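You operate a simulated robot arm through the tools that you are given. There is no shell and no other tool. Be economical: measure what you need, move in short steps, check, and stop when the job is done.

You run a simulated two-armed robot. Do the job below in one go: nothing can be reset, and whatever is moved stays where it is left.

TASK
Take the red block out of the clamp and blow its bed clean.
Fine: the block goes in the block tray; no dust is left; use the pen blower, stand it in its holder again, shut the blower valve; leave the other valves. Set down upright: what you pick out, pen blower. Where these are worked on the way, their far stop is far enough and under half their travel is too little: blower valve.

Only the result counts: the job must be done as asked and must still hold three seconds after the hand-in. Knocking over, shifting, dropping, spilling or breaking anything else fails it.

THE ROBOT
Two 7-joint arms with two-finger grippers on one trunk, on a base that drives. Base frame: it is fixed to the floor where the robot stands at the start and does not move with it; the origin is under the middle of the robot, x ahead of it, y to its left, z up; the surface under the hand at the start is at about z = 0.8. Lengths are in m, angles in degrees, forces in N, time in s.
The left shoulder is at the start at [0.06, 0.179, 1.18], the right one opposite. With the tool pointing down near the work surface each hand reaches from about 0.1 to 0.62 m from the robot's upright axis, wherever it stands, measured 20 degrees to its own side. Places, roughly: blower valve [0.6, 0.2, 1.3]; clamp drain tap [0.5, 0.5, 0.8]; clamp knob [0.5, 0.5, 1]; clamp valve [0.5, 0.6, 1]; feed knob [0.5, 2, 1.2]; feed valve [0.6, 2.1, 1.4]; fill drain tap [0.5, 0.9, 0.8]; fill knob [0.5, 0.9, 1]; fill valve [0.5, 1, 1]; inner left bottle plug [0.25, 1.25, 0.5]; left leg drain tap [0.5, 1.8, 0.8]; left upright valve [0.6, 1.9, 1.3]; lift drain tap [0.5, 1.2, 0.8]; lift knob [0.5, 1.3, 1]; lift valve [0.5, 1.4, 1]; lower left valve [0.6, 1.4, 1.1]. Payload 1.96 kg a hand.
Tool frame (each hand has its own): the origin (TCP) lies between the finger pads and is the grasp point; the fingertips stand 0.02 m ahead of it; z points along the fingers, y is the line along which they close. Largest opening 0.072 m; the body of the gripper starts 0.038 m behind the TCP.
Orientation is told as [roll, pitch, yaw] about the base's x, y, z axes, in that order, counted from this pose: with the fingers straight down and closing along the base's y, the tool's x points along the base's -x, its y along +y and its z along -z.

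THE INTERFACE
- The arms move only by the tool step_arm. It takes "left_series", "right_series" or both (then of equal length, played together; a hand with none holds still); each is a list of rows, each a list of 3 entries, a list of its own where there are three numbers: the shift along the base's x, y, z in m, then the turn, a rotation vector about the base's x, y, z in degrees, then the gripper command, from -1 (shut) to 1 (fully open), values between in proportion. In form: [[[dx, dy, dz], [ax, ay, az], gripper], ...]. A call has 1 to 10 rows; each row shifts and turns the commanded pose from where the row before left it. Each row takes 0.2 s and may step no farther than 0.05 m and 8.6 degrees from the row before; otherwise, or with a gripper value out of range, the whole call is refused. Where a pose cannot be reached the arm comes as near as it can. A force on the tool above 40 N (or 10 N above the force at the start of the call, whichever is more), or a blocked arm, ends the call early, and 0.2 s more pass. The fingers move at their own pace (about 0.153 m/s each) and stop on an object; they squeeze with about 21 N. The grip force told is the motor's: it shows also when the fingers shut on nothing. Time passes only in rows, and 0.2 s behind the last, so rows that do not move let the fingers close. It gives the time, the measured TCP pose, the force on the tool (base axes), the opening and the grip force at its end, in the units of the frame above (readings bear some noise), with the torque about the TCP (base axes, N m) and any sound that the robot's microphone picked up.
- Cameras (640 x 400 px; columns grow to the right, rows downward): "scene" is now at [0.0044, 0.0304, 1.7205]; the picture's right is [0.40, -0.91, 0.00], its down [-0.76, -0.34, -0.56] and it looks along [0.51, 0.23, -0.83] (base axes); focal length 273 px, centre (320, 200). "left" rides on the left gripper at [0.071, -0.019, -0.082] in its tool frame; the picture's right is [0.26, 0.97, 0.00], its down [-0.67, 0.18, -0.72] and it looks along [-0.69, 0.19, 0.70] (tool axes); focal length 280 px, centre (320, 200). "right" rides on the right gripper at [0.071, 0.019, -0.082] in its tool frame; the picture's right is [-0.26, 0.97, 0.00], its down [-0.67, -0.18, -0.72] and it looks along [-0.69, -0.19, 0.70] (tool axes); focal length 280 px, centre (320, 200). There is no depth. A picture from a camera that has moved, and an enlarged one, comes with that camera's place and axes in the base frame and with its lens.
- get_image(camera): a new picture of that camera. The clock stands still meanwhile.
- lift_body(by): slides the trunk up (or, below 0, down) by that many m; the arms and the scene camera ride with it, the base frame stays. It gives what a move gives, with no picture.
- base_move(legs): drives the robot by 1 to 6 legs, each [ahead, left, turn to the left] in m, m and degrees, along the robot's own axes; the way and the turn of a leg run together, so that a leg with both is an arc; at most 1.5 m and 180 degrees a leg. The arms and the cameras ride along, it lands a little off, and it stops where it bumps. It gives what a move gives.
- head_to(pan, tilt): turns the head with the scene camera to pan (to the left, within 86 degrees either way) and tilt (down, from -29 to 69), counted from straight ahead of the robot. It gives what a move gives.
- close_up(camera, box): a new picture of the part [left, top, right, bottom] of that camera's present view, enlarged. The clock stands still meanwhile.
- job_done(): hands the job in; it is judged then, once.

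Work in short steps. Places have to be worked out from the pictures, the camera data and where the tool is seen: move nearer, look again, correct. Check each grasp and each placing, and mend what went wrong. You have 120 turns and 92 pictures in all, those below and enlarged ones among them. Open the grippers and draw the arms clear of the work before you hand the job in, unless the task says otherwise; then end with one line.

The tools are called after "Request:" as a command line: name --argument value ..., lists and objects as JSON in quotes. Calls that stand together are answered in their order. step_arm: Moves the arms, as the interface text tells. Its arguments: {"type":"object","properties":{"left_series":{"type":"array","items":{"type":"array"}},"right_series":{"type":"array","items":{"type":"array"}}},"required":[]} The other tools are called the same way: lift_body (by) slides the trunk up or down; base_move (legs) drives the base; head_to (pan, tilt) turns the head that bears the scene camera; get_image (camera) takes a picture; close_up (camera, box) takes an enlarged picture of a part of a camera's view; job_done () hands the job in.

At the start:

```text
time: 0.0
left_eef_pos: [0.4551, 0.2453, 0.9998]
left_orientation: [0.0, 0.1, 0.0]
left_force: [-0.9, -0.5, -0.2]
left_moment: [0.03, -0.03, -0.03]
left_width: 0.0719
left_gripper_force: 0.1
right_eef_pos: [0.3681, -0.1588, 0.9997]
right_orientation: [0.0, 0.0, 0.0]
right_force: [-0.2, -0.1, -0.1]
right_moment: [-0.01, 0.01, -0.02]
right_width: 0.072
right_gripper_force: 0.0
trunk travel left (down, up): [-0.825, 0.165]
robot x, y, heading: [0.0002, -0.0031, -0.0]
head pan, tilt: [23.9, 56.0]
```

scene: 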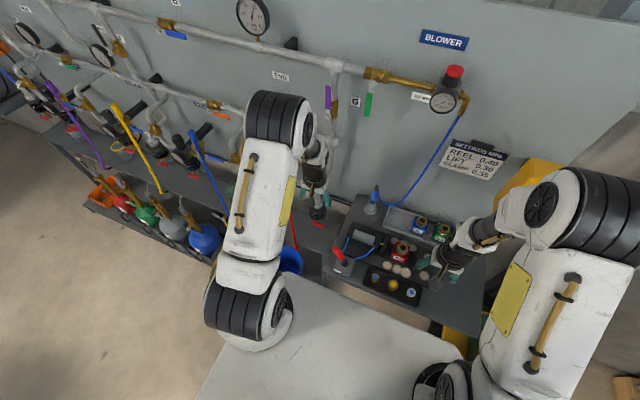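
right: 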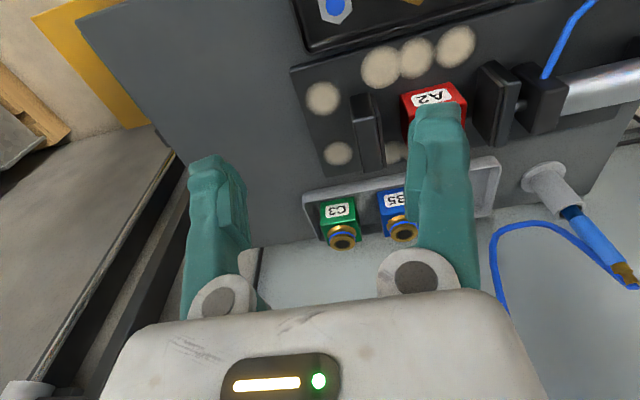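
left: 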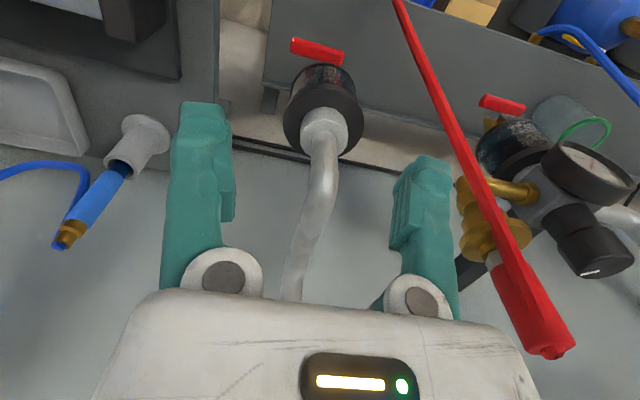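

I start by looking closer at the bench with the clamp and the wall with the blower valve.

Request:
close_up --camera "scene" --box '[310, 170, 510, 310]'

Request:
close_up --camera "scene" --box '[310, 20, 530, 190]'

Request:
close_up --camera "right" --box '[260, 0, 640, 260]'

```text
2.86 times, centred on (410, 240) of scene
camera zoom: at [0.0044, 0.0304, 1.7205], right [0.4, -0.91, 0.0], down [-0.76, -0.34, -0.56], along [0.51, 0.23, -0.83], focal length 780 px, centre (63, 86)
```

zoom: 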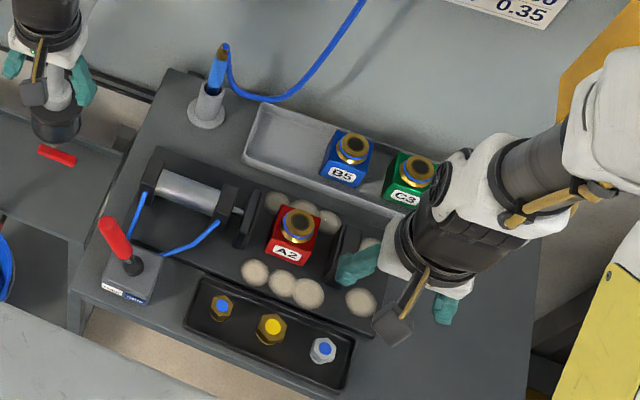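

```text
2.35 times, centred on (420, 105) of scene
camera zoom: at [0.0044, 0.0304, 1.7205], right [0.4, -0.91, 0.0], down [-0.76, -0.34, -0.56], along [0.51, 0.23, -0.83], focal length 642 px, centre (85, 424)
```

zoom: 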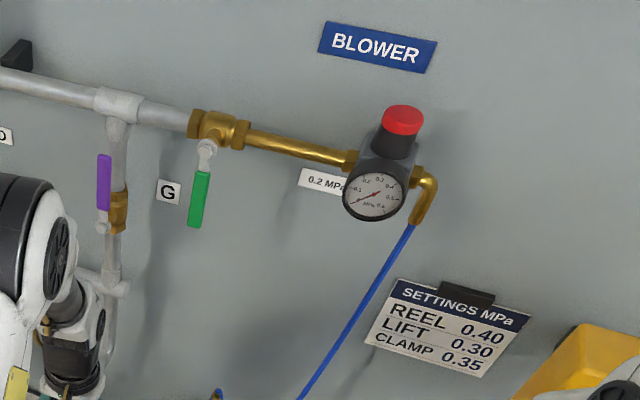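

```text
1.54 times, centred on (450, 130) of right
camera zoom: at [0.2974, -0.1395, 1.0826], right [0.26, 0.97, 0.0], down [0.67, -0.18, 0.72], along [0.69, -0.19, -0.7], focal length 431 px, centre (120, 308)
```

zoom: 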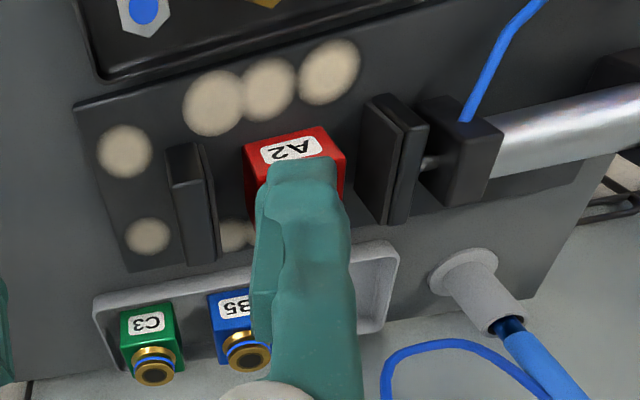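

The red block A2 sits in the clamp near [0.46,-0.07,0.83]; the green handle at about [0.6,0.16,1.27] should be the blower valve. I draw the right hand back so the scene camera gets a free view.

Request:
step_arm --right_series '[[[-0.03, -0.03, 0.02], [0, 0, 0], 1], [[-0.03, -0.03, 0.02], [0, 0, 0], 1], [[-0.03, -0.03, 0.02], [0, 0, 0], 1], [[0, -0.04, 0], [0, 0, 0], 1], [[0, -0.04, 0], [0, 0, 0], 1]]'

Request:
head_to --pan 0 --tilt 58

Request:
get_image --camera "scene"

Request:
get_image --camera "right"

```text
time: 1.2
left_eef_pos: [0.4553, 0.2434, 1.0]
left_orientation: [0.1, 0.0, -0.1]
left_force: [0.0, 0.2, -0.2]
left_moment: [0.03, 0.04, 0.01]
left_width: 0.072
left_gripper_force: 0.1
right_eef_pos: [0.2841, -0.3307, 1.0601]
right_orientation: [0.0, -0.1, 0.0]
right_force: [0.3, 0.3, 0.5]
right_moment: [0.01, -0.01, 0.05]
right_width: 0.0718
right_gripper_force: 0.0
right hand out of reach, approached as far as the arm can: row 3
trunk travel left (down, up): [-0.825, 0.165]
robot x, y, heading: [-0.0018, 0.0008, -0.1]
head pan, tilt: [23.9, 56.0]
```

```text
time: 2.1
left_eef_pos: [0.4556, 0.2447, 1.0003]
left_orientation: [-0.1, 0.0, 0.1]
left_force: [0.0, 0.1, -0.1]
left_moment: [0.0, -0.01, 0.02]
left_width: 0.0721
left_gripper_force: 0.0
right_eef_pos: [0.2835, -0.3299, 1.0606]
right_orientation: [0.0, 0.0, -0.1]
right_force: [0.5, -0.4, -0.7]
right_moment: [-0.03, 0.0, 0.02]
right_width: 0.0723
right_gripper_force: 0.0
trunk travel left (down, up): [-0.825, 0.165]
robot x, y, heading: [-0.001, 0.0031, -0.0]
head pan, tilt: [0.0, 58.0]
```

```text
85 pictures are left
camera scene: at [0.0084, 0.0019, 1.718], right [0.0, -1.0, 0.0], down [-0.85, 0.0, -0.53], along [0.53, 0.0, -0.85], focal length 273 px, centre (320, 200)
```

scene: 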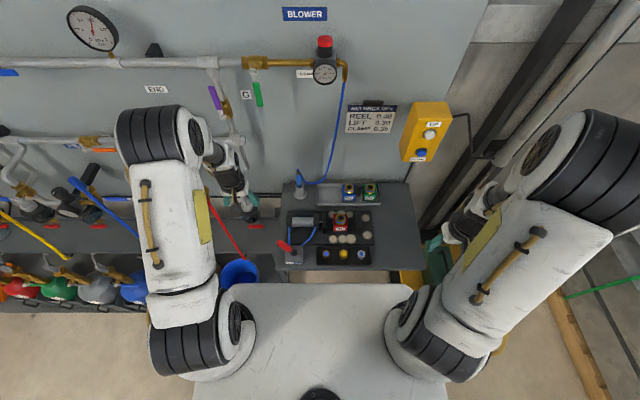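

```text
84 pictures are left
camera right: at [0.2128, -0.3104, 1.1438], right [0.26, 0.97, 0.0], down [0.67, -0.18, 0.72], along [0.69, -0.19, -0.7], focal length 280 px, centre (320, 200)
```

right: 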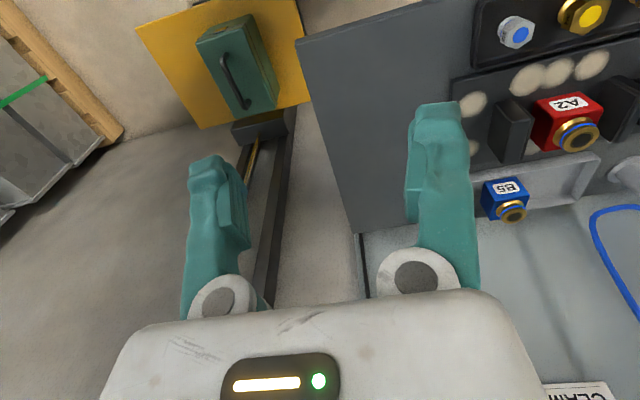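

Clear view now; I enlarge the clamp table and the wall.

Request:
close_up --camera "scene" --box '[270, 170, 420, 275]'

Request:
close_up --camera "scene" --box '[200, 30, 360, 140]'

Request:
close_up --camera "scene" --box '[285, 200, 385, 270]'

```text
3.81 times, centred on (345, 222) of scene
camera zoom: at [0.0084, 0.0019, 1.718], right [0.0, -1.0, 0.0], down [-0.85, 0.0, -0.53], along [0.53, 0.0, -0.85], focal length 1040 px, centre (225, 114)
```

zoom: 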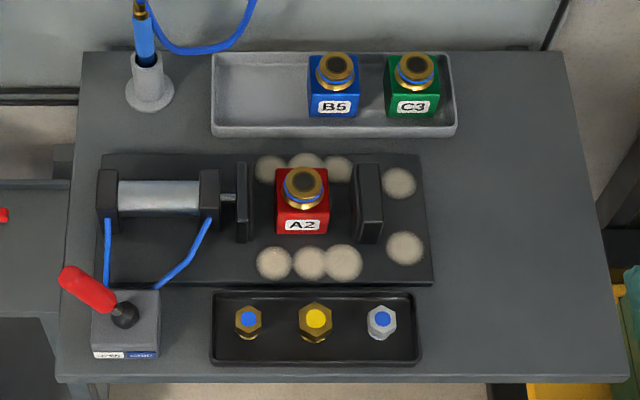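

```text
3.64 times, centred on (280, 85) of scene
camera zoom: at [0.0084, 0.0019, 1.718], right [0.0, -1.0, 0.0], down [-0.85, 0.0, -0.53], along [0.53, 0.0, -0.85], focal length 993 px, centre (466, 618)
```

zoom: 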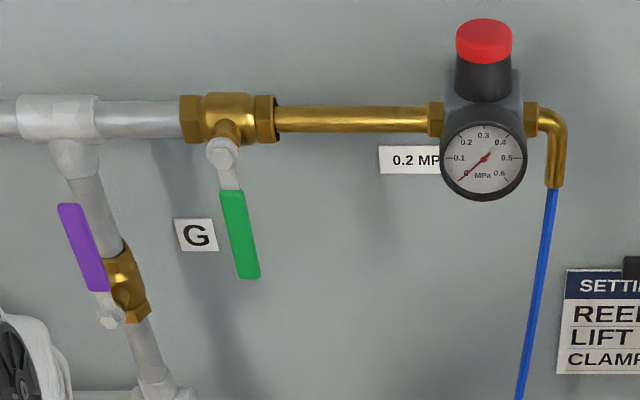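

```text
5.71 times, centred on (335, 235) of scene
camera zoom: at [0.0084, 0.0019, 1.718], right [0.0, -1.0, 0.0], down [-0.85, 0.0, -0.53], along [0.53, 0.0, -0.85], focal length 1560 px, centre (234, 0)
```

zoom: 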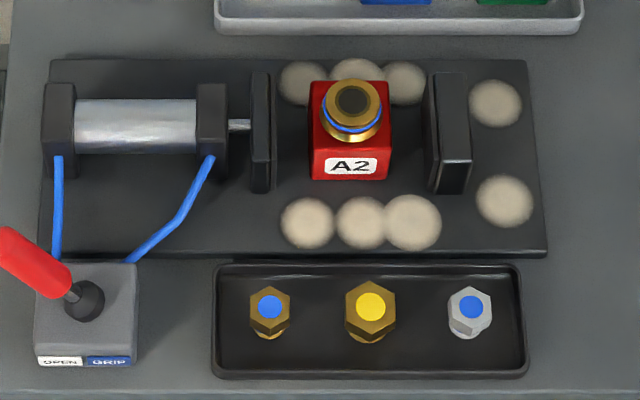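

The clamp lever leans to OPEN and the block stands loose between the jaws; eight dust spots lie on the bed, and there is free room at the left of the tray. I bring the right hand back over the clamp to look at block, pen and tray closely.

Request:
step_arm --right_series '[[[0.016, 0.038, 0], [0, 0, 0], 1], [[0.016, 0.038, 0], [0, 0, 0], 1], [[0.016, 0.038, 0], [0, 0, 0], 1], [[0.016, 0.038, 0], [0, 0, 0], 1], [[0.016, 0.038, 0], [0, 0, 0], 1], [[0.016, 0.038, 0], [0, 0, 0], 1]]'

Request:
get_image --camera "right"

Request:
get_image --camera "left"

```text
time: 3.5
left_eef_pos: [0.4565, 0.2455, 0.9994]
left_orientation: [-0.1, 0.0, -0.1]
left_force: [0.2, 0.6, 0.6]
left_moment: [0.01, 0.03, 0.01]
left_width: 0.0719
left_gripper_force: 0.0
right_eef_pos: [0.3802, -0.1018, 1.0602]
right_orientation: [-0.1, 0.1, 0.0]
right_force: [-0.6, 0.6, -1.1]
right_moment: [-0.01, 0.0, 0.02]
right_width: 0.072
right_gripper_force: 0.1
trunk travel left (down, up): [-0.825, 0.165]
robot x, y, heading: [0.0029, 0.0004, 0.0]
head pan, tilt: [0.0, 58.0]
```

```text
80 pictures are left
camera right: at [0.3089, -0.0823, 1.1428], right [0.26, 0.96, 0.0], down [0.67, -0.18, 0.72], along [0.69, -0.19, -0.7], focal length 280 px, centre (320, 200)
```

right: 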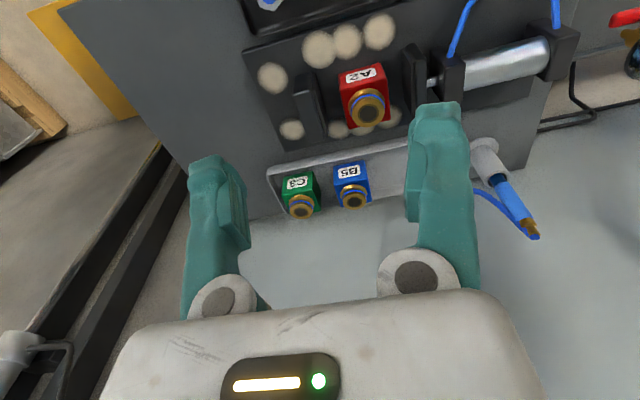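

```text
79 pictures are left
camera left: at [0.3837, 0.2266, 1.0808], right [-0.26, 0.97, 0.0], down [0.67, 0.18, 0.71], along [0.69, 0.19, -0.7], focal length 280 px, centre (320, 200)
```

left: 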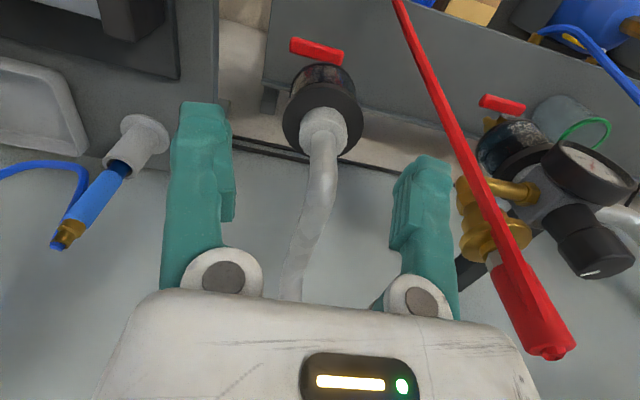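

Triangulated: block centre about [0.462,-0.070], body about 0.81–0.853, fitting top about 0.877. I bring the right hand above it with the fingers at 0.060 and look.

Request:
step_arm --right_series '[[[0.0205, 0.008, -0.0325], [0, 0, 0], 0.67], [[0.0205, 0.008, -0.0325], [0, 0, 0], 0.67], [[0.0205, 0.008, -0.0325], [0, 0, 0], 0.67], [[0.0205, 0.008, -0.0325], [0, 0, 0], 0.67], [[0, 0, 0], [0, 0, 0], 0.67]]'

Request:
get_image --camera "right"

Request:
close_up --camera "scene" --box '[285, 170, 405, 254]'

```text
time: 4.7
left_eef_pos: [0.4548, 0.245, 1.0006]
left_orientation: [0.1, 0.0, 0.0]
left_force: [0.5, -0.5, -0.3]
left_moment: [-0.04, -0.01, 0.02]
left_width: 0.0722
left_gripper_force: 0.0
right_eef_pos: [0.4616, -0.0685, 0.9291]
right_orientation: [0.1, 0.0, 0.0]
right_force: [1.6, 0.0, 0.3]
right_moment: [0.01, -0.02, 0.0]
right_width: 0.06
right_gripper_force: 0.0
trunk travel left (down, up): [-0.825, 0.165]
robot x, y, heading: [-0.0003, 0.0031, -0.1]
head pan, tilt: [0.0, 58.0]
```

```text
78 pictures are left
camera right: at [0.39, -0.0501, 1.0118], right [0.26, 0.97, 0.0], down [0.67, -0.18, 0.72], along [0.69, -0.19, -0.7], focal length 280 px, centre (320, 200)
```

right: 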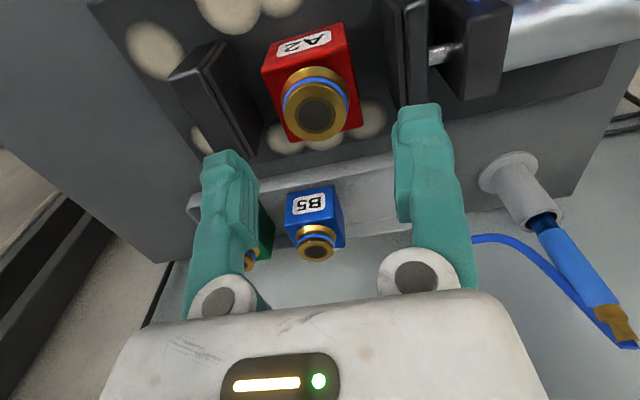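

```text
4.76 times, centred on (345, 212) of scene
camera zoom: at [0.0072, 0.0015, 1.7181], right [0.0, -1.0, 0.0], down [-0.85, 0.0, -0.53], along [0.53, 0.0, -0.85], focal length 1300 px, centre (201, 143)
```

zoom: 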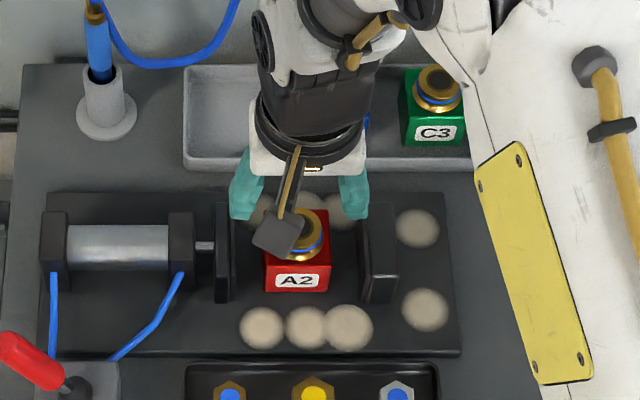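

The block centre comes out at y≈-0.072, in line with the hand. I descend in small steps to TCP z≈0.858 and look before closing.

Request:
step_arm --right_series '[[[0, -0.003, -0.025], [0, 0, 0], 0.67], [[0, 0, -0.025], [0, 0, 0], 0.67], [[0, 0, -0.02], [0, 0, 0], 0.67]]'

Request:
get_image --camera "right"

Request:
close_up --camera "scene" --box '[285, 170, 405, 254]'

```text
time: 5.5
left_eef_pos: [0.4547, 0.2456, 0.9984]
left_orientation: [0.0, 0.1, 0.0]
left_force: [1.2, 0.7, 0.8]
left_moment: [0.01, 0.02, 0.01]
left_width: 0.0719
left_gripper_force: 0.0
right_eef_pos: [0.4624, -0.0726, 0.8594]
right_orientation: [-0.1, 0.0, 0.0]
right_force: [0.1, -0.5, -0.4]
right_moment: [0.01, 0.0, -0.02]
right_width: 0.06
right_gripper_force: 0.0
trunk travel left (down, up): [-0.825, 0.165]
robot x, y, heading: [0.0015, 0.0005, -0.1]
head pan, tilt: [0.0, 58.0]
```

```text
76 pictures are left
camera right: at [0.3908, -0.0538, 0.9423], right [0.26, 0.96, 0.0], down [0.67, -0.18, 0.72], along [0.69, -0.19, -0.7], focal length 280 px, centre (320, 200)
```

right: 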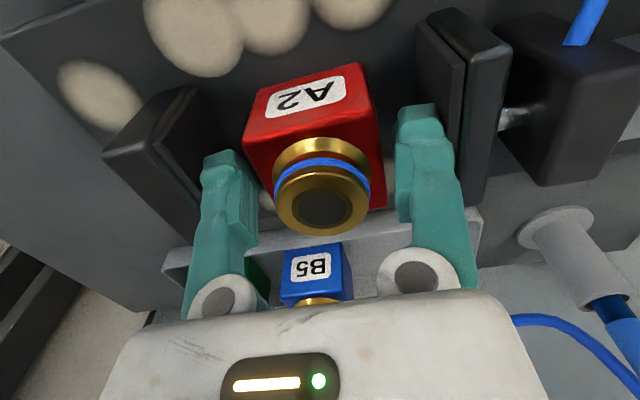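

```text
4.76 times, centred on (345, 212) of scene
camera zoom: at [0.0089, 0.0016, 1.7181], right [0.0, -1.0, 0.0], down [-0.85, 0.0, -0.53], along [0.53, 0.0, -0.85], focal length 1300 px, centre (201, 143)
```

zoom: 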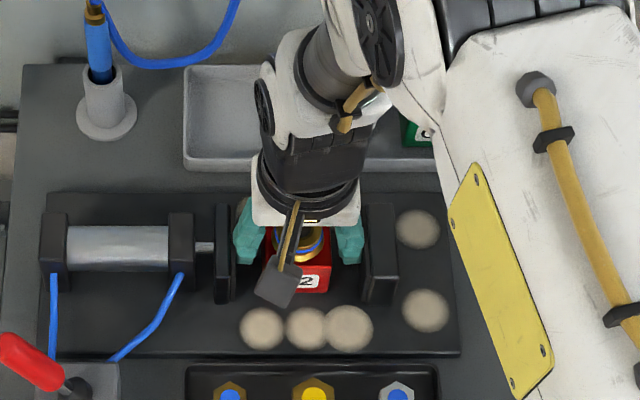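

The fitting sits midway between the fingers, with its top at z≈0.874. I lower 12 mm more and close on the block body.

Request:
step_arm --right_series '[[[0, 0, -0.012], [0, 0, 0], 0.67], [[0, 0, 0], [0, 0, 0], 0.3], [[0, 0, 0], [0, 0, 0], -0.2], [[0, 0, 0], [0, 0, 0], -1], [[0, 0, 0], [0, 0, 0], -1]]'

Request:
get_image --camera "right"

```text
time: 6.7
left_eef_pos: [0.4562, 0.2454, 1.0004]
left_orientation: [0.0, 0.1, 0.0]
left_force: [0.1, -0.2, -0.4]
left_moment: [0.03, 0.0, 0.01]
left_width: 0.0719
left_gripper_force: 0.1
right_eef_pos: [0.4618, -0.0725, 0.8489]
right_orientation: [-0.1, -0.1, 0.1]
right_force: [0.5, 0.1, 14.0]
right_moment: [0.03, 0.29, 0.01]
right_width: 0.0511
right_gripper_force: 21.1
trunk travel left (down, up): [-0.825, 0.165]
robot x, y, heading: [0.0002, -0.0012, -0.0]
head pan, tilt: [0.0, 58.0]
```

```text
74 pictures are left
camera right: at [0.3902, -0.0533, 0.9307], right [0.26, 0.97, 0.0], down [0.67, -0.18, 0.72], along [0.69, -0.19, -0.7], focal length 280 px, centre (320, 200)
```

right: 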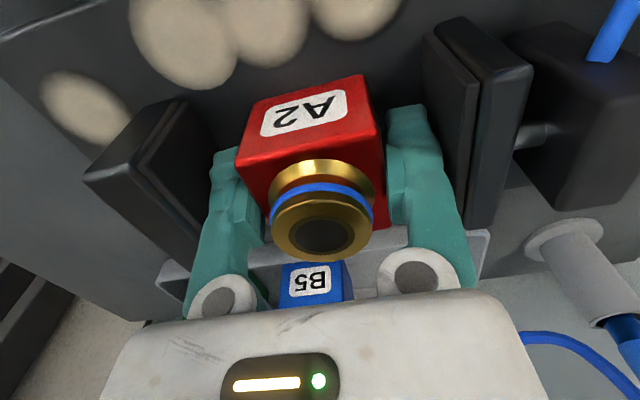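

Block gripped (width 0.051). The 14 N upward suggests the palm just touches the fitting; I lift straight up.

Request:
step_arm --right_series '[[[0, 0, 0.01], [0, 0, 0], -1], [[0, 0, 0.02], [0, 0, 0], -1], [[0, 0, 0.03], [0, 0, 0], -1], [[0, 0, 0.04], [0, 0, 0], -1]]'

Request:
get_image --camera "right"

Request:
close_up --camera "scene" --box '[285, 170, 405, 254]'

```text
time: 7.7
left_eef_pos: [0.4537, 0.2457, 1.0001]
left_orientation: [-0.1, 0.0, 0.1]
left_force: [0.6, 0.8, -0.1]
left_moment: [0.04, 0.0, 0.03]
left_width: 0.0719
left_gripper_force: 0.1
right_eef_pos: [0.4628, -0.0736, 0.947]
right_orientation: [0.0, 0.0, 0.0]
right_force: [0.1, 0.3, 0.6]
right_moment: [0.02, -0.02, 0.01]
right_width: 0.0
right_gripper_force: 20.7
trunk travel left (down, up): [-0.825, 0.165]
robot x, y, heading: [0.0019, 0.0002, 0.3]
head pan, tilt: [0.0, 58.0]
```

```text
73 pictures are left
camera right: at [0.3911, -0.0542, 1.0291], right [0.26, 0.97, 0.0], down [0.67, -0.18, 0.72], along [0.69, -0.19, -0.7], focal length 280 px, centre (320, 200)
```

right: 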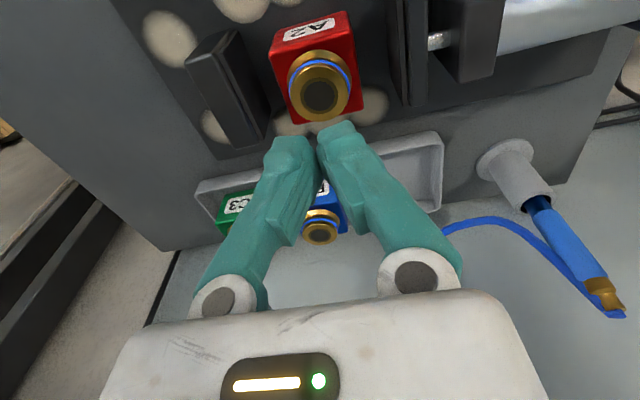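

```text
4.76 times, centred on (345, 212) of scene
camera zoom: at [0.007, 0.0017, 1.718], right [0.0, -1.0, 0.0], down [-0.85, 0.0, -0.53], along [0.53, 0.0, -0.85], focal length 1300 px, centre (201, 143)
```

zoom: 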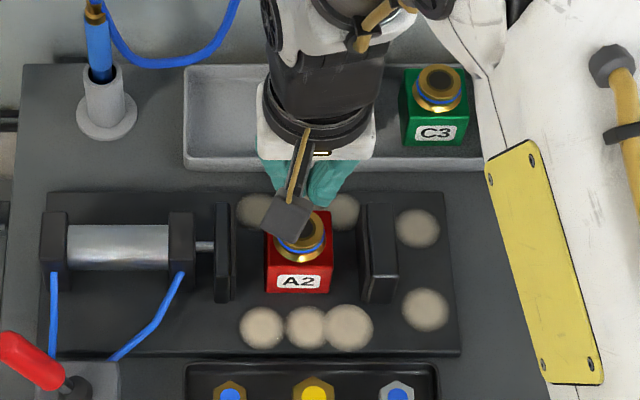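

The block stayed put: the fingers slipped off. I look at the fingers and the block closely to find out why before trying again.

Request:
step_arm --right_series '[[[0, 0, 0], [0, 0, 0], 0.4], [[0, 0, 0], [0, 0, 0], 0.42]]'

Request:
close_up --camera "right" --box '[170, 0, 490, 310]'

Request:
close_up --camera "scene" --box '[315, 195, 375, 237]'

```text
time: 8.3
left_eef_pos: [0.4553, 0.2447, 0.9999]
left_orientation: [0.0, 0.1, 0.0]
left_force: [-0.5, 0.4, -0.6]
left_moment: [-0.05, -0.02, -0.01]
left_width: 0.072
left_gripper_force: 0.0
right_eef_pos: [0.4629, -0.0725, 0.9454]
right_orientation: [-0.1, 0.1, 0.0]
right_force: [0.1, -0.5, -0.5]
right_moment: [-0.03, -0.01, 0.04]
right_width: 0.0511
right_gripper_force: 0.2
trunk travel left (down, up): [-0.825, 0.165]
robot x, y, heading: [0.0009, -0.0029, -0.2]
head pan, tilt: [0.0, 58.0]
```

```text
1.29 times, centred on (330, 155) of right
camera zoom: at [0.3918, -0.0541, 1.0287], right [0.26, 0.97, 0.0], down [0.67, -0.18, 0.72], along [0.69, -0.19, -0.7], focal length 362 px, centre (307, 258)
```

zoom: 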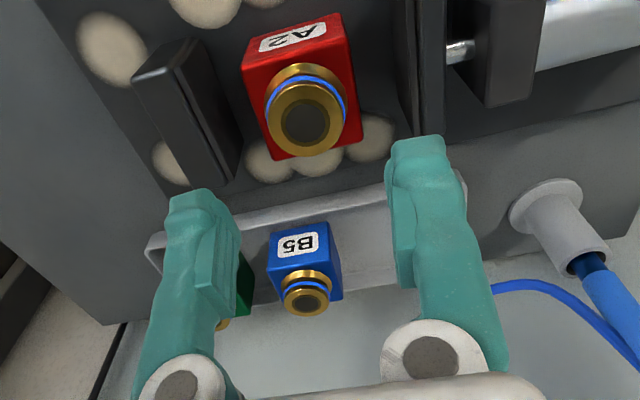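

```text
9.52 times, centred on (345, 216) of scene
camera zoom: at [0.0079, 0.0017, 1.7181], right [0.0, -1.0, 0.0], down [-0.85, 0.0, -0.53], along [0.53, 0.0, -0.85], focal length 2600 px, centre (82, 48)
```

zoom: 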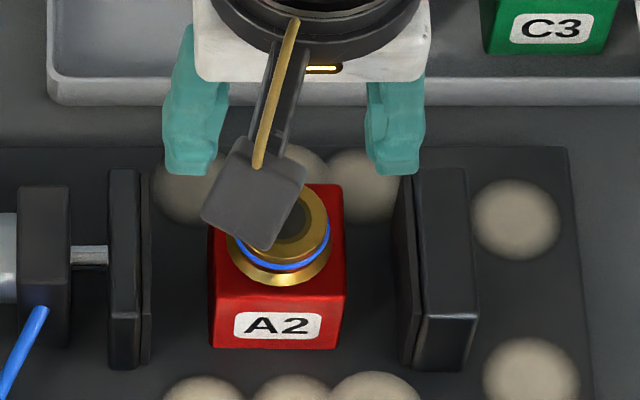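

Scene and hand views agree: block centre ≈[0.464,-0.072], top ≈0.852, width ≈0.05, so the fingers were rightly placed. I retry in finer steps, watching forces before and after closing.

Request:
step_arm --right_series '[[[0, 0, -0.03], [0, 0, 0], 0.67], [[0, 0, -0.03], [0, 0, 0], 0.67], [[0, 0, -0.03], [0, 0, 0], 0.67], [[0, 0, -0.004], [0, 0, 0], 0.67], [[0, 0, 0], [0, 0, 0], 0.67]]'

Request:
step_arm --right_series '[[[0, 0, 0], [0, 0, 0], -1], [[0, 0, 0], [0, 0, 0], -1], [[0, 0, 0], [0, 0, 0], -1]]'

Request:
step_arm --right_series '[[[0, 0, 0.004], [0, 0, 0], -1], [[0, 0, 0], [0, 0, 0], -1]]'

```text
time: 9.5
left_eef_pos: [0.4538, 0.2455, 1.0]
left_orientation: [0.1, 0.1, 0.0]
left_force: [0.7, 0.6, -0.1]
left_moment: [-0.01, 0.02, 0.03]
left_width: 0.0723
left_gripper_force: 0.0
right_eef_pos: [0.4635, -0.0728, 0.8528]
right_orientation: [-0.1, 0.1, 0.0]
right_force: [0.6, 0.3, 0.4]
right_moment: [-0.01, 0.01, 0.03]
right_width: 0.06
right_gripper_force: 0.1
trunk travel left (down, up): [-0.825, 0.165]
robot x, y, heading: [-0.0003, 0.0017, 0.1]
head pan, tilt: [0.0, 58.0]
```

```text
time: 10.3
left_eef_pos: [0.4558, 0.2453, 0.9991]
left_orientation: [0.1, 0.0, 0.1]
left_force: [0.4, 0.0, 0.0]
left_moment: [0.0, -0.01, -0.01]
left_width: 0.0719
left_gripper_force: 0.1
right_eef_pos: [0.463, -0.0732, 0.8537]
right_orientation: [0.0, 0.1, -0.1]
right_force: [0.8, -0.6, -0.5]
right_moment: [0.01, -0.05, -0.04]
right_width: 0.0498
right_gripper_force: 21.3
trunk travel left (down, up): [-0.825, 0.165]
robot x, y, heading: [-0.0029, 0.0055, -0.1]
head pan, tilt: [0.0, 58.0]
```

```text
time: 10.9
left_eef_pos: [0.4555, 0.2441, 1.0003]
left_orientation: [0.0, 0.0, 0.1]
left_force: [-0.1, 0.3, 0.2]
left_moment: [-0.02, 0.06, 0.0]
left_width: 0.0718
left_gripper_force: 0.2
right_eef_pos: [0.4624, -0.0735, 0.8576]
right_orientation: [0.0, 0.0, 0.1]
right_force: [-0.6, -0.5, -2.4]
right_moment: [0.01, -0.02, 0.02]
right_width: 0.0496
right_gripper_force: 21.0
trunk travel left (down, up): [-0.825, 0.165]
robot x, y, heading: [-0.0019, -0.001, 0.1]
head pan, tilt: [0.0, 58.0]
```

This time the grip is clean (width 0.050) and the tool bears about 2.4 N, so the block is off the bed. I lift on.

Request:
step_arm --right_series '[[[0, 0, 0.015], [0, 0, 0], -1], [[0, 0, 0.02], [0, 0, 0], -1], [[0, 0, 0.03], [0, 0, 0], -1], [[0, 0, 0.03], [0, 0, 0], -1]]'

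Request:
close_up --camera "scene" --box '[285, 165, 405, 249]'

Request:
get_image --camera "right"

```text
time: 11.9
left_eef_pos: [0.4542, 0.2452, 1.0013]
left_orientation: [0.0, 0.0, 0.1]
left_force: [0.0, -0.3, 0.0]
left_moment: [-0.01, -0.01, 0.0]
left_width: 0.072
left_gripper_force: 0.0
right_eef_pos: [0.4623, -0.0734, 0.9522]
right_orientation: [-0.1, 0.0, 0.0]
right_force: [0.0, 0.4, -2.5]
right_moment: [-0.01, 0.01, 0.0]
right_width: 0.0499
right_gripper_force: 20.8
trunk travel left (down, up): [-0.825, 0.165]
robot x, y, heading: [0.001, -0.0005, -0.1]
head pan, tilt: [0.0, 58.0]
```

```text
4.76 times, centred on (345, 207) of scene
camera zoom: at [0.0077, 0.0017, 1.718], right [0.0, -1.0, 0.0], down [-0.85, 0.0, -0.53], along [0.53, 0.0, -0.85], focal length 1300 px, centre (201, 167)
```

zoom: 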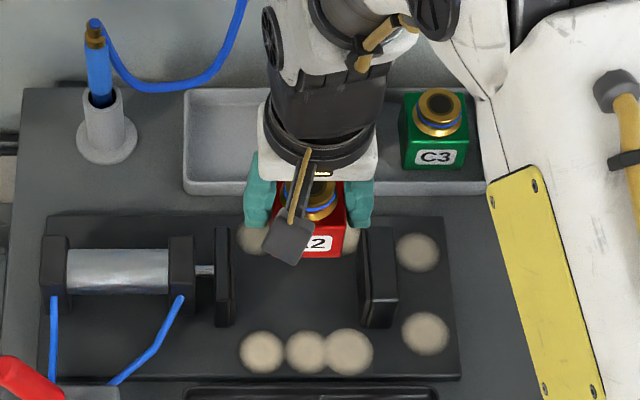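

```text
68 pictures are left
camera right: at [0.3901, -0.0545, 1.0351], right [0.26, 0.97, 0.0], down [0.67, -0.18, 0.72], along [0.69, -0.19, -0.7], focal length 280 px, centre (320, 200)
```

right: 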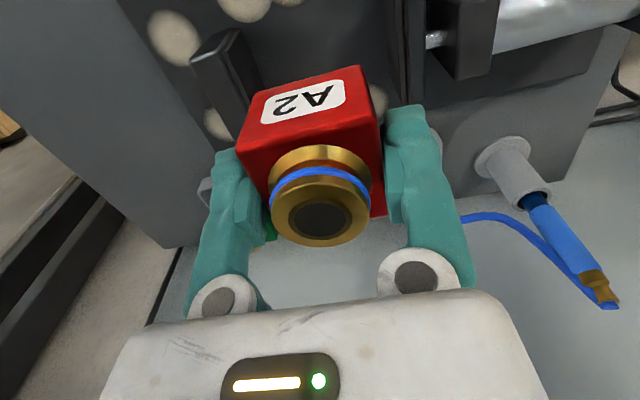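

Block held upright. Tray floor ≈0.81; the free bay centres near [0.592,-0.034]. I carry the block there at a safe height.

Request:
step_arm --right_series '[[[0.026, 0.0, 0.01], [0, 0, 0], -1], [[0.026, 0.01, 0], [0, 0, 0], -1], [[0.026, 0.01, 0], [0, 0, 0], -1], [[0.026, 0.01, 0], [0, 0, 0], -1], [[0.026, 0.009, 0], [0, 0, 0], -1], [[0, 0, 0], [0, 0, 0], -1]]'

Request:
get_image --camera "right"

Request:
close_up --camera "scene" --box '[285, 165, 405, 249]'

```text
time: 13.3
left_eef_pos: [0.4546, 0.2443, 1.0005]
left_orientation: [0.0, 0.0, -0.1]
left_force: [0.6, 0.0, 0.8]
left_moment: [0.02, 0.02, -0.01]
left_width: 0.0721
left_gripper_force: 0.0
right_eef_pos: [0.5829, -0.0379, 0.961]
right_orientation: [-0.1, 0.1, 0.0]
right_force: [0.7, 0.3, -3.0]
right_moment: [0.03, 0.0, -0.01]
right_width: 0.0497
right_gripper_force: 20.9
right hand out of reach, approached as far as the arm can: row 5
trunk travel left (down, up): [-0.825, 0.165]
robot x, y, heading: [0.0025, -0.0008, -0.1]
head pan, tilt: [0.0, 58.0]
```

```text
67 pictures are left
camera right: at [0.512, -0.0182, 1.044], right [0.26, 0.96, 0.0], down [0.67, -0.18, 0.72], along [0.69, -0.19, -0.7], focal length 280 px, centre (320, 200)
```

right: 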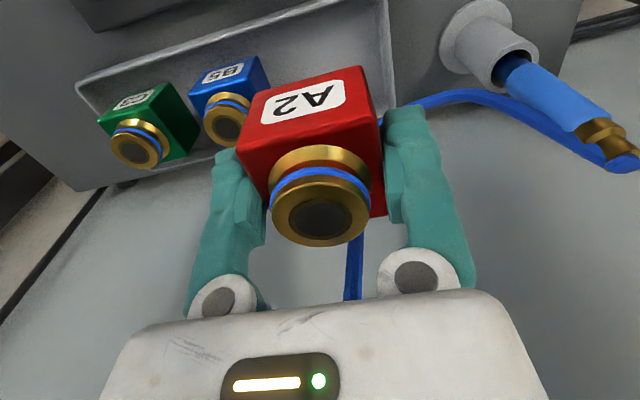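

```text
4.76 times, centred on (345, 207) of scene
camera zoom: at [0.0081, 0.0014, 1.718], right [0.0, -1.0, 0.0], down [-0.85, 0.0, -0.53], along [0.53, 0.0, -0.85], focal length 1300 px, centre (201, 167)
```

zoom: 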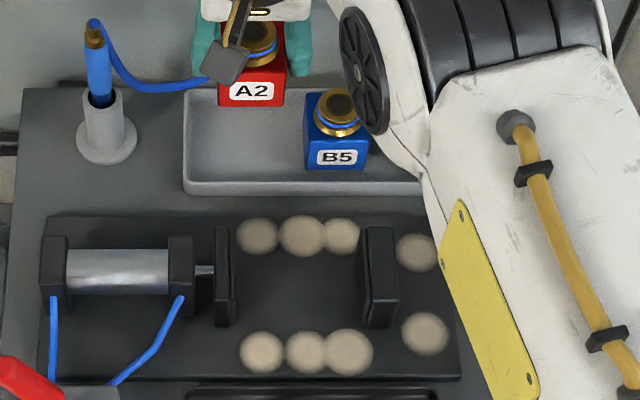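

The hand stops short at x=0.583; the bay centre is near 0.594, so I want the base a few cm nearer. I look down first to see whether there is room ahead of the base.

Request:
head_to --pan 0 --tilt 69

Request:
get_image --camera "scene"

```text
time: 14.0
left_eef_pos: [0.4563, 0.2445, 0.9997]
left_orientation: [-0.1, 0.1, 0.1]
left_force: [0.3, -0.7, 0.7]
left_moment: [-0.01, -0.01, -0.01]
left_width: 0.0719
left_gripper_force: 0.0
right_eef_pos: [0.585, -0.0366, 0.9616]
right_orientation: [-0.1, 0.0, 0.0]
right_force: [-0.1, 0.7, -2.3]
right_moment: [0.0, 0.0, 0.0]
right_width: 0.0495
right_gripper_force: 20.9
trunk travel left (down, up): [-0.825, 0.165]
robot x, y, heading: [0.0001, -0.001, -0.1]
head pan, tilt: [0.0, 68.8]
```

```text
65 pictures are left
camera scene: at [-0.0039, 0.0017, 1.7063], right [0.0, -1.0, 0.0], down [-0.93, 0.0, -0.36], along [0.36, 0.0, -0.93], focal length 273 px, centre (320, 200)
```

scene: 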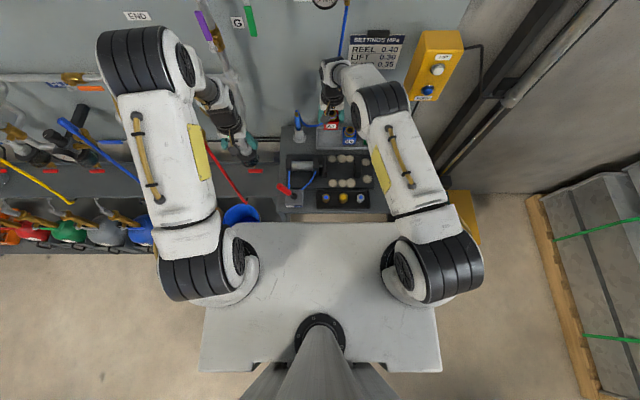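

Floor shows between deck and bench, so a 2 cm nudge ahead should be free. I do that with the block still high.

Request:
base_move --legs '[[0.02, 0, 0]]'

Request:
head_to --pan 0 --tilt 52

Request:
close_up --camera "scene" --box '[285, 180, 405, 264]'

```text
time: 14.8
left_eef_pos: [0.4714, 0.2446, 1.0002]
left_orientation: [0.0, -0.2, 0.0]
left_force: [-0.7, -0.7, 0.7]
left_moment: [-0.03, -0.03, 0.01]
left_width: 0.0721
left_gripper_force: 0.0
right_eef_pos: [0.5999, -0.0363, 0.9652]
right_orientation: [0.0, -0.2, 0.0]
right_force: [-0.3, -0.2, -2.8]
right_moment: [0.01, -0.01, 0.01]
right_width: 0.0494
right_gripper_force: 20.6
trunk travel left (down, up): [-0.825, 0.165]
robot x, y, heading: [0.0194, -0.0014, 0.1]
head pan, tilt: [0.0, 68.8]
```

```text
time: 15.6
left_eef_pos: [0.4761, 0.2437, 0.9989]
left_orientation: [0.0, 0.1, -0.1]
left_force: [1.0, 0.1, 0.5]
left_moment: [0.01, 0.02, -0.02]
left_width: 0.0721
left_gripper_force: 0.0
right_eef_pos: [0.6056, -0.0372, 0.9608]
right_orientation: [0.0, 0.1, 0.1]
right_force: [0.5, -1.0, -3.2]
right_moment: [0.0, 0.04, -0.03]
right_width: 0.0495
right_gripper_force: 21.4
trunk travel left (down, up): [-0.825, 0.165]
robot x, y, heading: [0.0221, -0.0008, 0.3]
head pan, tilt: [0.0, 52.0]
```

```text
4.76 times, centred on (345, 222) of scene
camera zoom: at [0.0361, 0.0016, 1.7255], right [0.0, -1.0, 0.0], down [-0.79, 0.0, -0.61], along [0.61, 0.0, -0.79], focal length 1300 px, centre (201, 95)
```

zoom: 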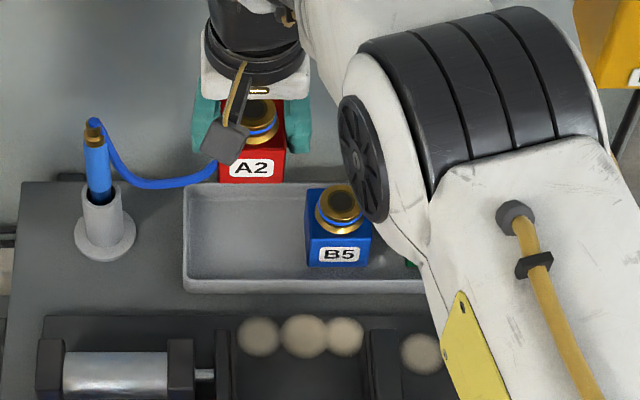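

Position check agrees; the bay is between y≈0.005 and B5's face at −0.083, so the target is [0.594,-0.036]. I lower the block toward the tray floor.

Request:
step_arm --right_series '[[[-0.0115, 0.001, 0], [0, 0, 0], -1], [[0, 0, -0.03], [0, 0, 0], -1], [[0, 0, -0.03], [0, 0, 0], -1], [[0, 0, -0.02], [0, 0, 0], -1], [[0, 0, 0], [0, 0, 0], -1]]'

Request:
close_up --camera "scene" --box '[305, 190, 385, 246]'

Request:
get_image --camera "right"

```text
time: 16.8
left_eef_pos: [0.4757, 0.244, 0.999]
left_orientation: [0.1, 0.0, -0.1]
left_force: [0.0, -0.3, 0.2]
left_moment: [-0.02, 0.0, 0.03]
left_width: 0.0719
left_gripper_force: 0.2
right_eef_pos: [0.5919, -0.0382, 0.8799]
right_orientation: [0.0, 0.1, -0.1]
right_force: [0.5, -0.2, -2.5]
right_moment: [-0.04, 0.01, -0.04]
right_width: 0.0495
right_gripper_force: 20.2
trunk travel left (down, up): [-0.825, 0.165]
robot x, y, heading: [0.0181, 0.0009, -0.2]
head pan, tilt: [0.0, 52.0]
```

```text
7.14 times, centred on (345, 218) of scene
camera zoom: at [0.0348, 0.0015, 1.7256], right [0.0, -1.0, 0.0], down [-0.79, 0.0, -0.62], along [0.62, 0.0, -0.79], focal length 1950 px, centre (141, 71)
```

zoom: 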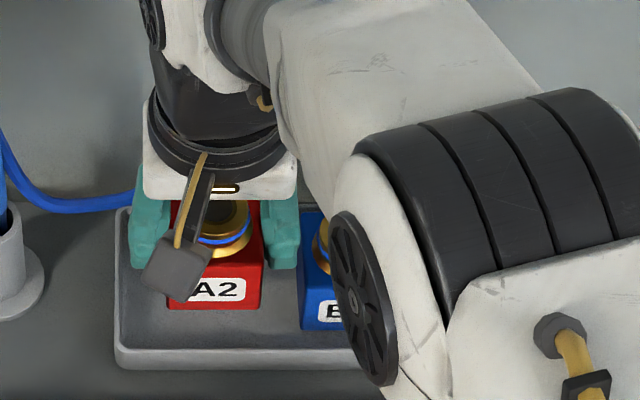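

```text
62 pictures are left
camera right: at [0.5204, -0.0189, 0.9631], right [0.26, 0.97, 0.0], down [0.67, -0.18, 0.71], along [0.69, -0.19, -0.7], focal length 280 px, centre (320, 200)
```

right: 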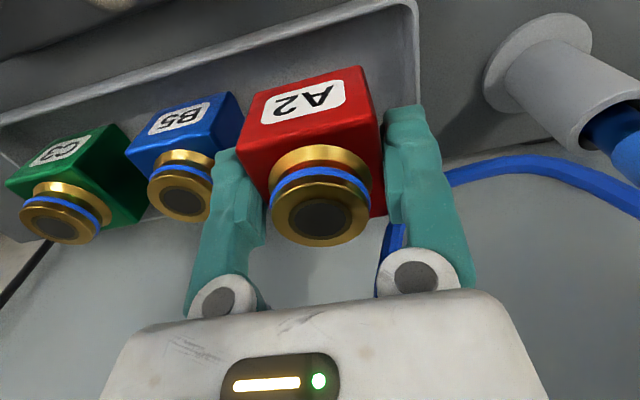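

Both fingers have room (B5 about 7 mm off, rim about 10 mm). I lower further in small steps until touch.

Request:
step_arm --right_series '[[[0, 0.001, -0.005], [0, 0, 0], -1], [[0, 0, -0.005], [0, 0, 0], -1], [[0, 0, -0.003], [0, 0, 0], -1], [[0, 0, 0], [0, 0, 0], -1]]'

Request:
step_arm --right_series '[[[0, 0, -0.003], [0, 0, 0], -1], [[0, 0, 0], [0, 0, 0], -1]]'

```text
time: 17.8
left_eef_pos: [0.4746, 0.2457, 1.0]
left_orientation: [0.1, 0.1, -0.1]
left_force: [0.2, 1.3, -0.5]
left_moment: [-0.03, 0.0, 0.0]
left_width: 0.0719
left_gripper_force: 0.2
right_eef_pos: [0.5922, -0.0357, 0.8677]
right_orientation: [0.0, 0.1, 0.1]
right_force: [-0.1, -0.1, -2.7]
right_moment: [-0.03, 0.0, 0.02]
right_width: 0.0494
right_gripper_force: 21.1
trunk travel left (down, up): [-0.825, 0.165]
robot x, y, heading: [0.0199, 0.0005, -0.2]
head pan, tilt: [0.0, 52.0]
```

```text
time: 18.4
left_eef_pos: [0.4744, 0.245, 0.9996]
left_orientation: [0.1, 0.0, 0.1]
left_force: [-0.9, 0.0, -0.4]
left_moment: [0.02, -0.01, 0.0]
left_width: 0.0719
left_gripper_force: 0.0
right_eef_pos: [0.5914, -0.0342, 0.8642]
right_orientation: [0.0, 0.0, -0.1]
right_force: [0.5, -0.1, -2.9]
right_moment: [-0.01, 0.01, -0.06]
right_width: 0.0496
right_gripper_force: 21.2
trunk travel left (down, up): [-0.825, 0.165]
robot x, y, heading: [0.0183, 0.0022, 0.1]
head pan, tilt: [0.0, 52.0]
```

No touch yet at z=0.864; I go on in 3 mm steps.

Request:
step_arm --right_series '[[[0, 0, -0.003], [0, 0, 0], -1], [[0, 0, 0], [0, 0, 0], -1]]'

Request:
step_arm --right_series '[[[0, 0, -0.003], [0, 0, 0], -1], [[0, 0, 0], [0, 0, 0], -1]]'

Request:
get_image --camera "right"

```text
time: 19.0
left_eef_pos: [0.4751, 0.244, 0.9998]
left_orientation: [-0.1, -0.1, 0.0]
left_force: [0.5, -0.8, -0.3]
left_moment: [0.02, 0.02, 0.01]
left_width: 0.0719
left_gripper_force: 0.1
right_eef_pos: [0.591, -0.0349, 0.8616]
right_orientation: [0.1, 0.0, 0.0]
right_force: [-0.6, -0.3, -3.1]
right_moment: [-0.03, -0.01, -0.03]
right_width: 0.0495
right_gripper_force: 20.5
trunk travel left (down, up): [-0.825, 0.165]
robot x, y, heading: [0.0227, -0.0009, 0.0]
head pan, tilt: [0.0, 52.0]
```

```text
time: 19.6
left_eef_pos: [0.4753, 0.2449, 1.0007]
left_orientation: [-0.1, 0.0, 0.0]
left_force: [0.2, 0.2, -0.6]
left_moment: [-0.02, -0.01, 0.0]
left_width: 0.0719
left_gripper_force: 0.2
right_eef_pos: [0.591, -0.0351, 0.858]
right_orientation: [0.1, 0.0, 0.0]
right_force: [-0.2, -0.3, -2.5]
right_moment: [0.0, 0.0, 0.0]
right_width: 0.0494
right_gripper_force: 21.5
trunk travel left (down, up): [-0.825, 0.165]
robot x, y, heading: [0.0228, -0.0001, -0.1]
head pan, tilt: [0.0, 52.0]
```

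```text
61 pictures are left
camera right: at [0.5201, -0.0162, 0.9415], right [0.26, 0.97, 0.0], down [0.67, -0.18, 0.71], along [0.69, -0.19, -0.7], focal length 280 px, centre (320, 200)
```

right: 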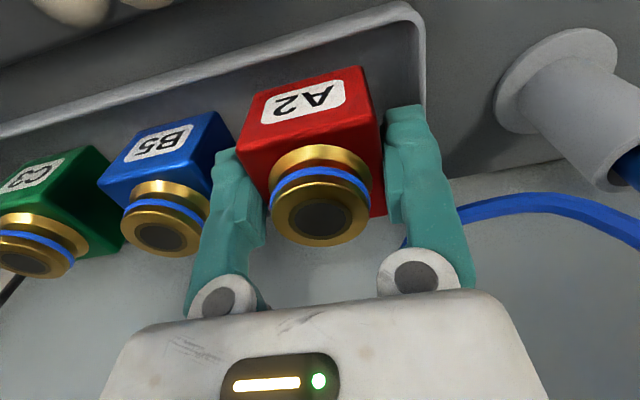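

Still hanging free; the floor must be a few mm lower. I continue.

Request:
step_arm --right_series '[[[0, 0, -0.003], [0, 0, 0], -1], [[0, 0, 0], [0, 0, 0], -1]]'

Request:
step_arm --right_series '[[[0, 0, -0.002], [0, 0, 0], -1], [[0, 0, 0], [0, 0, 0], -1]]'

Request:
step_arm --right_series '[[[0, 0, -0.002], [0, 0, 0], -1], [[0, 0, 0], [0, 0, 0], -1]]'

```text
time: 20.2
left_eef_pos: [0.475, 0.2445, 1.0012]
left_orientation: [0.0, -0.1, -0.1]
left_force: [-0.8, -0.9, 0.1]
left_moment: [-0.04, 0.0, 0.02]
left_width: 0.0719
left_gripper_force: 0.2
right_eef_pos: [0.5907, -0.036, 0.8551]
right_orientation: [0.0, 0.0, 0.0]
right_force: [-0.8, -0.3, -2.3]
right_moment: [0.01, 0.01, 0.02]
right_width: 0.0496
right_gripper_force: 21.1
trunk travel left (down, up): [-0.825, 0.165]
robot x, y, heading: [0.0179, -0.0018, -0.0]
head pan, tilt: [0.0, 52.0]
```

```text
time: 20.8
left_eef_pos: [0.4759, 0.2445, 1.0003]
left_orientation: [0.0, 0.0, 0.0]
left_force: [-0.6, 0.2, -0.7]
left_moment: [0.0, 0.01, -0.01]
left_width: 0.0721
left_gripper_force: 0.1
right_eef_pos: [0.5918, -0.035, 0.8548]
right_orientation: [0.1, 0.1, -0.1]
right_force: [-0.6, -0.4, -2.6]
right_moment: [-0.01, 0.02, 0.01]
right_width: 0.0498
right_gripper_force: 21.2
trunk travel left (down, up): [-0.825, 0.165]
robot x, y, heading: [0.0227, -0.0007, 0.1]
head pan, tilt: [0.0, 52.0]
```

```text
time: 21.4
left_eef_pos: [0.4743, 0.2443, 0.9997]
left_orientation: [0.0, 0.0, 0.0]
left_force: [-0.6, 0.2, -0.2]
left_moment: [0.01, 0.0, 0.03]
left_width: 0.072
left_gripper_force: 0.2
right_eef_pos: [0.5918, -0.0351, 0.8527]
right_orientation: [0.0, -0.1, 0.0]
right_force: [-0.1, -0.1, -2.9]
right_moment: [0.01, -0.01, -0.04]
right_width: 0.0498
right_gripper_force: 21.0
trunk travel left (down, up): [-0.825, 0.165]
robot x, y, heading: [0.0204, 0.0001, 0.1]
head pan, tilt: [0.0, 52.0]
```

Still the full weight on the hand at 0.8527; further down in 2–3 mm steps.

Request:
step_arm --right_series '[[[0, 0, -0.003], [0, 0, 0], -1], [[0, 0, 0], [0, 0, 0], -1]]'

Request:
step_arm --right_series '[[[0, 0, -0.002], [0, 0, 0], -1], [[0, 0, 0], [0, 0, 0], -1]]'

Request:
close_up --camera "scene" --box '[305, 190, 385, 246]'

```text
time: 22.0
left_eef_pos: [0.4751, 0.2447, 1.0002]
left_orientation: [0.0, 0.0, 0.0]
left_force: [0.5, -0.3, 0.8]
left_moment: [0.0, 0.01, -0.01]
left_width: 0.0722
left_gripper_force: 0.0
right_eef_pos: [0.591, -0.0345, 0.8486]
right_orientation: [-0.1, 0.0, 0.1]
right_force: [0.0, 0.2, -2.7]
right_moment: [0.0, -0.03, 0.0]
right_width: 0.0496
right_gripper_force: 21.1
trunk travel left (down, up): [-0.825, 0.165]
robot x, y, heading: [0.0153, 0.0009, -0.0]
head pan, tilt: [0.0, 52.0]
```

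```text
time: 22.6
left_eef_pos: [0.4749, 0.2454, 0.9996]
left_orientation: [0.0, 0.0, -0.1]
left_force: [-1.2, 0.1, 0.2]
left_moment: [0.0, 0.0, 0.01]
left_width: 0.0719
left_gripper_force: 0.1
right_eef_pos: [0.5913, -0.0352, 0.8478]
right_orientation: [0.0, 0.1, 0.1]
right_force: [-0.8, -0.7, -3.2]
right_moment: [0.01, 0.02, -0.02]
right_width: 0.0496
right_gripper_force: 21.0
trunk travel left (down, up): [-0.825, 0.165]
robot x, y, heading: [0.0173, -0.0012, -0.0]
head pan, tilt: [0.0, 52.0]
```

```text
7.14 times, centred on (345, 218) of scene
camera zoom: at [0.0346, 0.0016, 1.7256], right [0.0, -1.0, 0.0], down [-0.79, 0.0, -0.62], along [0.62, 0.0, -0.79], focal length 1950 px, centre (141, 71)
```

zoom: 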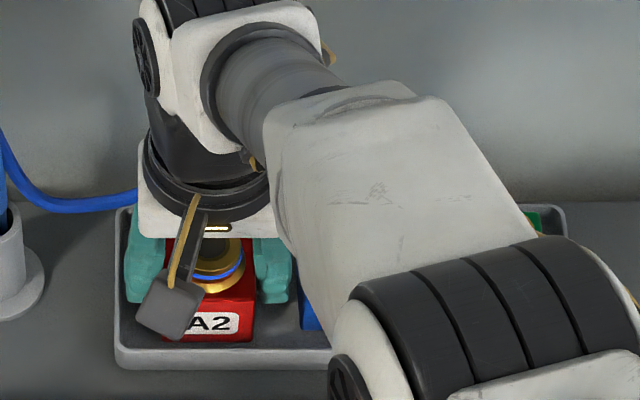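

Image suggests the block bottom is still ~5–10 mm above the floor. I continue down.

Request:
step_arm --right_series '[[[0, 0, -0.003], [0, 0, 0], -1], [[0, 0, 0], [0, 0, 0], -1]]'

Request:
step_arm --right_series '[[[0, 0, -0.002], [0, 0, 0], -1], [[0, 0, 0], [0, 0, 0], -1]]'

Request:
step_arm --right_series '[[[0, 0, -0.002], [0, 0, 0], -1], [[0, 0, 0], [0, 0, 0], -1]]'

```text
time: 23.2
left_eef_pos: [0.4745, 0.2442, 1.0003]
left_orientation: [0.0, 0.1, 0.0]
left_force: [-0.2, -0.7, 0.2]
left_moment: [0.02, -0.01, -0.02]
left_width: 0.0721
left_gripper_force: 0.0
right_eef_pos: [0.5919, -0.0342, 0.8472]
right_orientation: [-0.1, -0.3, -0.1]
right_force: [3.0, 0.3, 13.4]
right_moment: [-0.07, 0.26, 0.0]
right_width: 0.0496
right_gripper_force: 20.6
trunk travel left (down, up): [-0.825, 0.165]
robot x, y, heading: [0.0206, 0.0008, -0.1]
head pan, tilt: [0.0, 52.0]
```

```text
time: 23.8
left_eef_pos: [0.4734, 0.2449, 1.0002]
left_orientation: [0.0, 0.0, 0.0]
left_force: [-0.2, -0.1, 0.1]
left_moment: [-0.02, -0.01, -0.04]
left_width: 0.0719
left_gripper_force: 0.0
right_eef_pos: [0.5906, -0.0356, 0.8444]
right_orientation: [-0.1, -0.4, 0.0]
right_force: [9.2, -1.0, 23.9]
right_moment: [-0.07, 0.1, -0.04]
right_width: 0.0501
right_gripper_force: 20.9
trunk travel left (down, up): [-0.825, 0.165]
robot x, y, heading: [0.0185, -0.0033, -0.1]
head pan, tilt: [0.0, 52.0]
```

```text
time: 24.4
left_eef_pos: [0.4735, 0.2453, 1.0002]
left_orientation: [0.1, -0.1, 0.0]
left_force: [-0.4, -0.9, -0.9]
left_moment: [-0.01, -0.01, -0.02]
left_width: 0.0722
left_gripper_force: 0.0
right_eef_pos: [0.589, -0.0357, 0.8426]
right_orientation: [0.0, -0.2, 0.0]
right_force: [10.7, -1.5, 26.0]
right_moment: [-0.01, 0.18, -0.03]
right_width: 0.0506
right_gripper_force: 20.8
trunk travel left (down, up): [-0.825, 0.165]
robot x, y, heading: [0.0214, -0.0024, -0.2]
head pan, tilt: [0.0, 52.0]
```

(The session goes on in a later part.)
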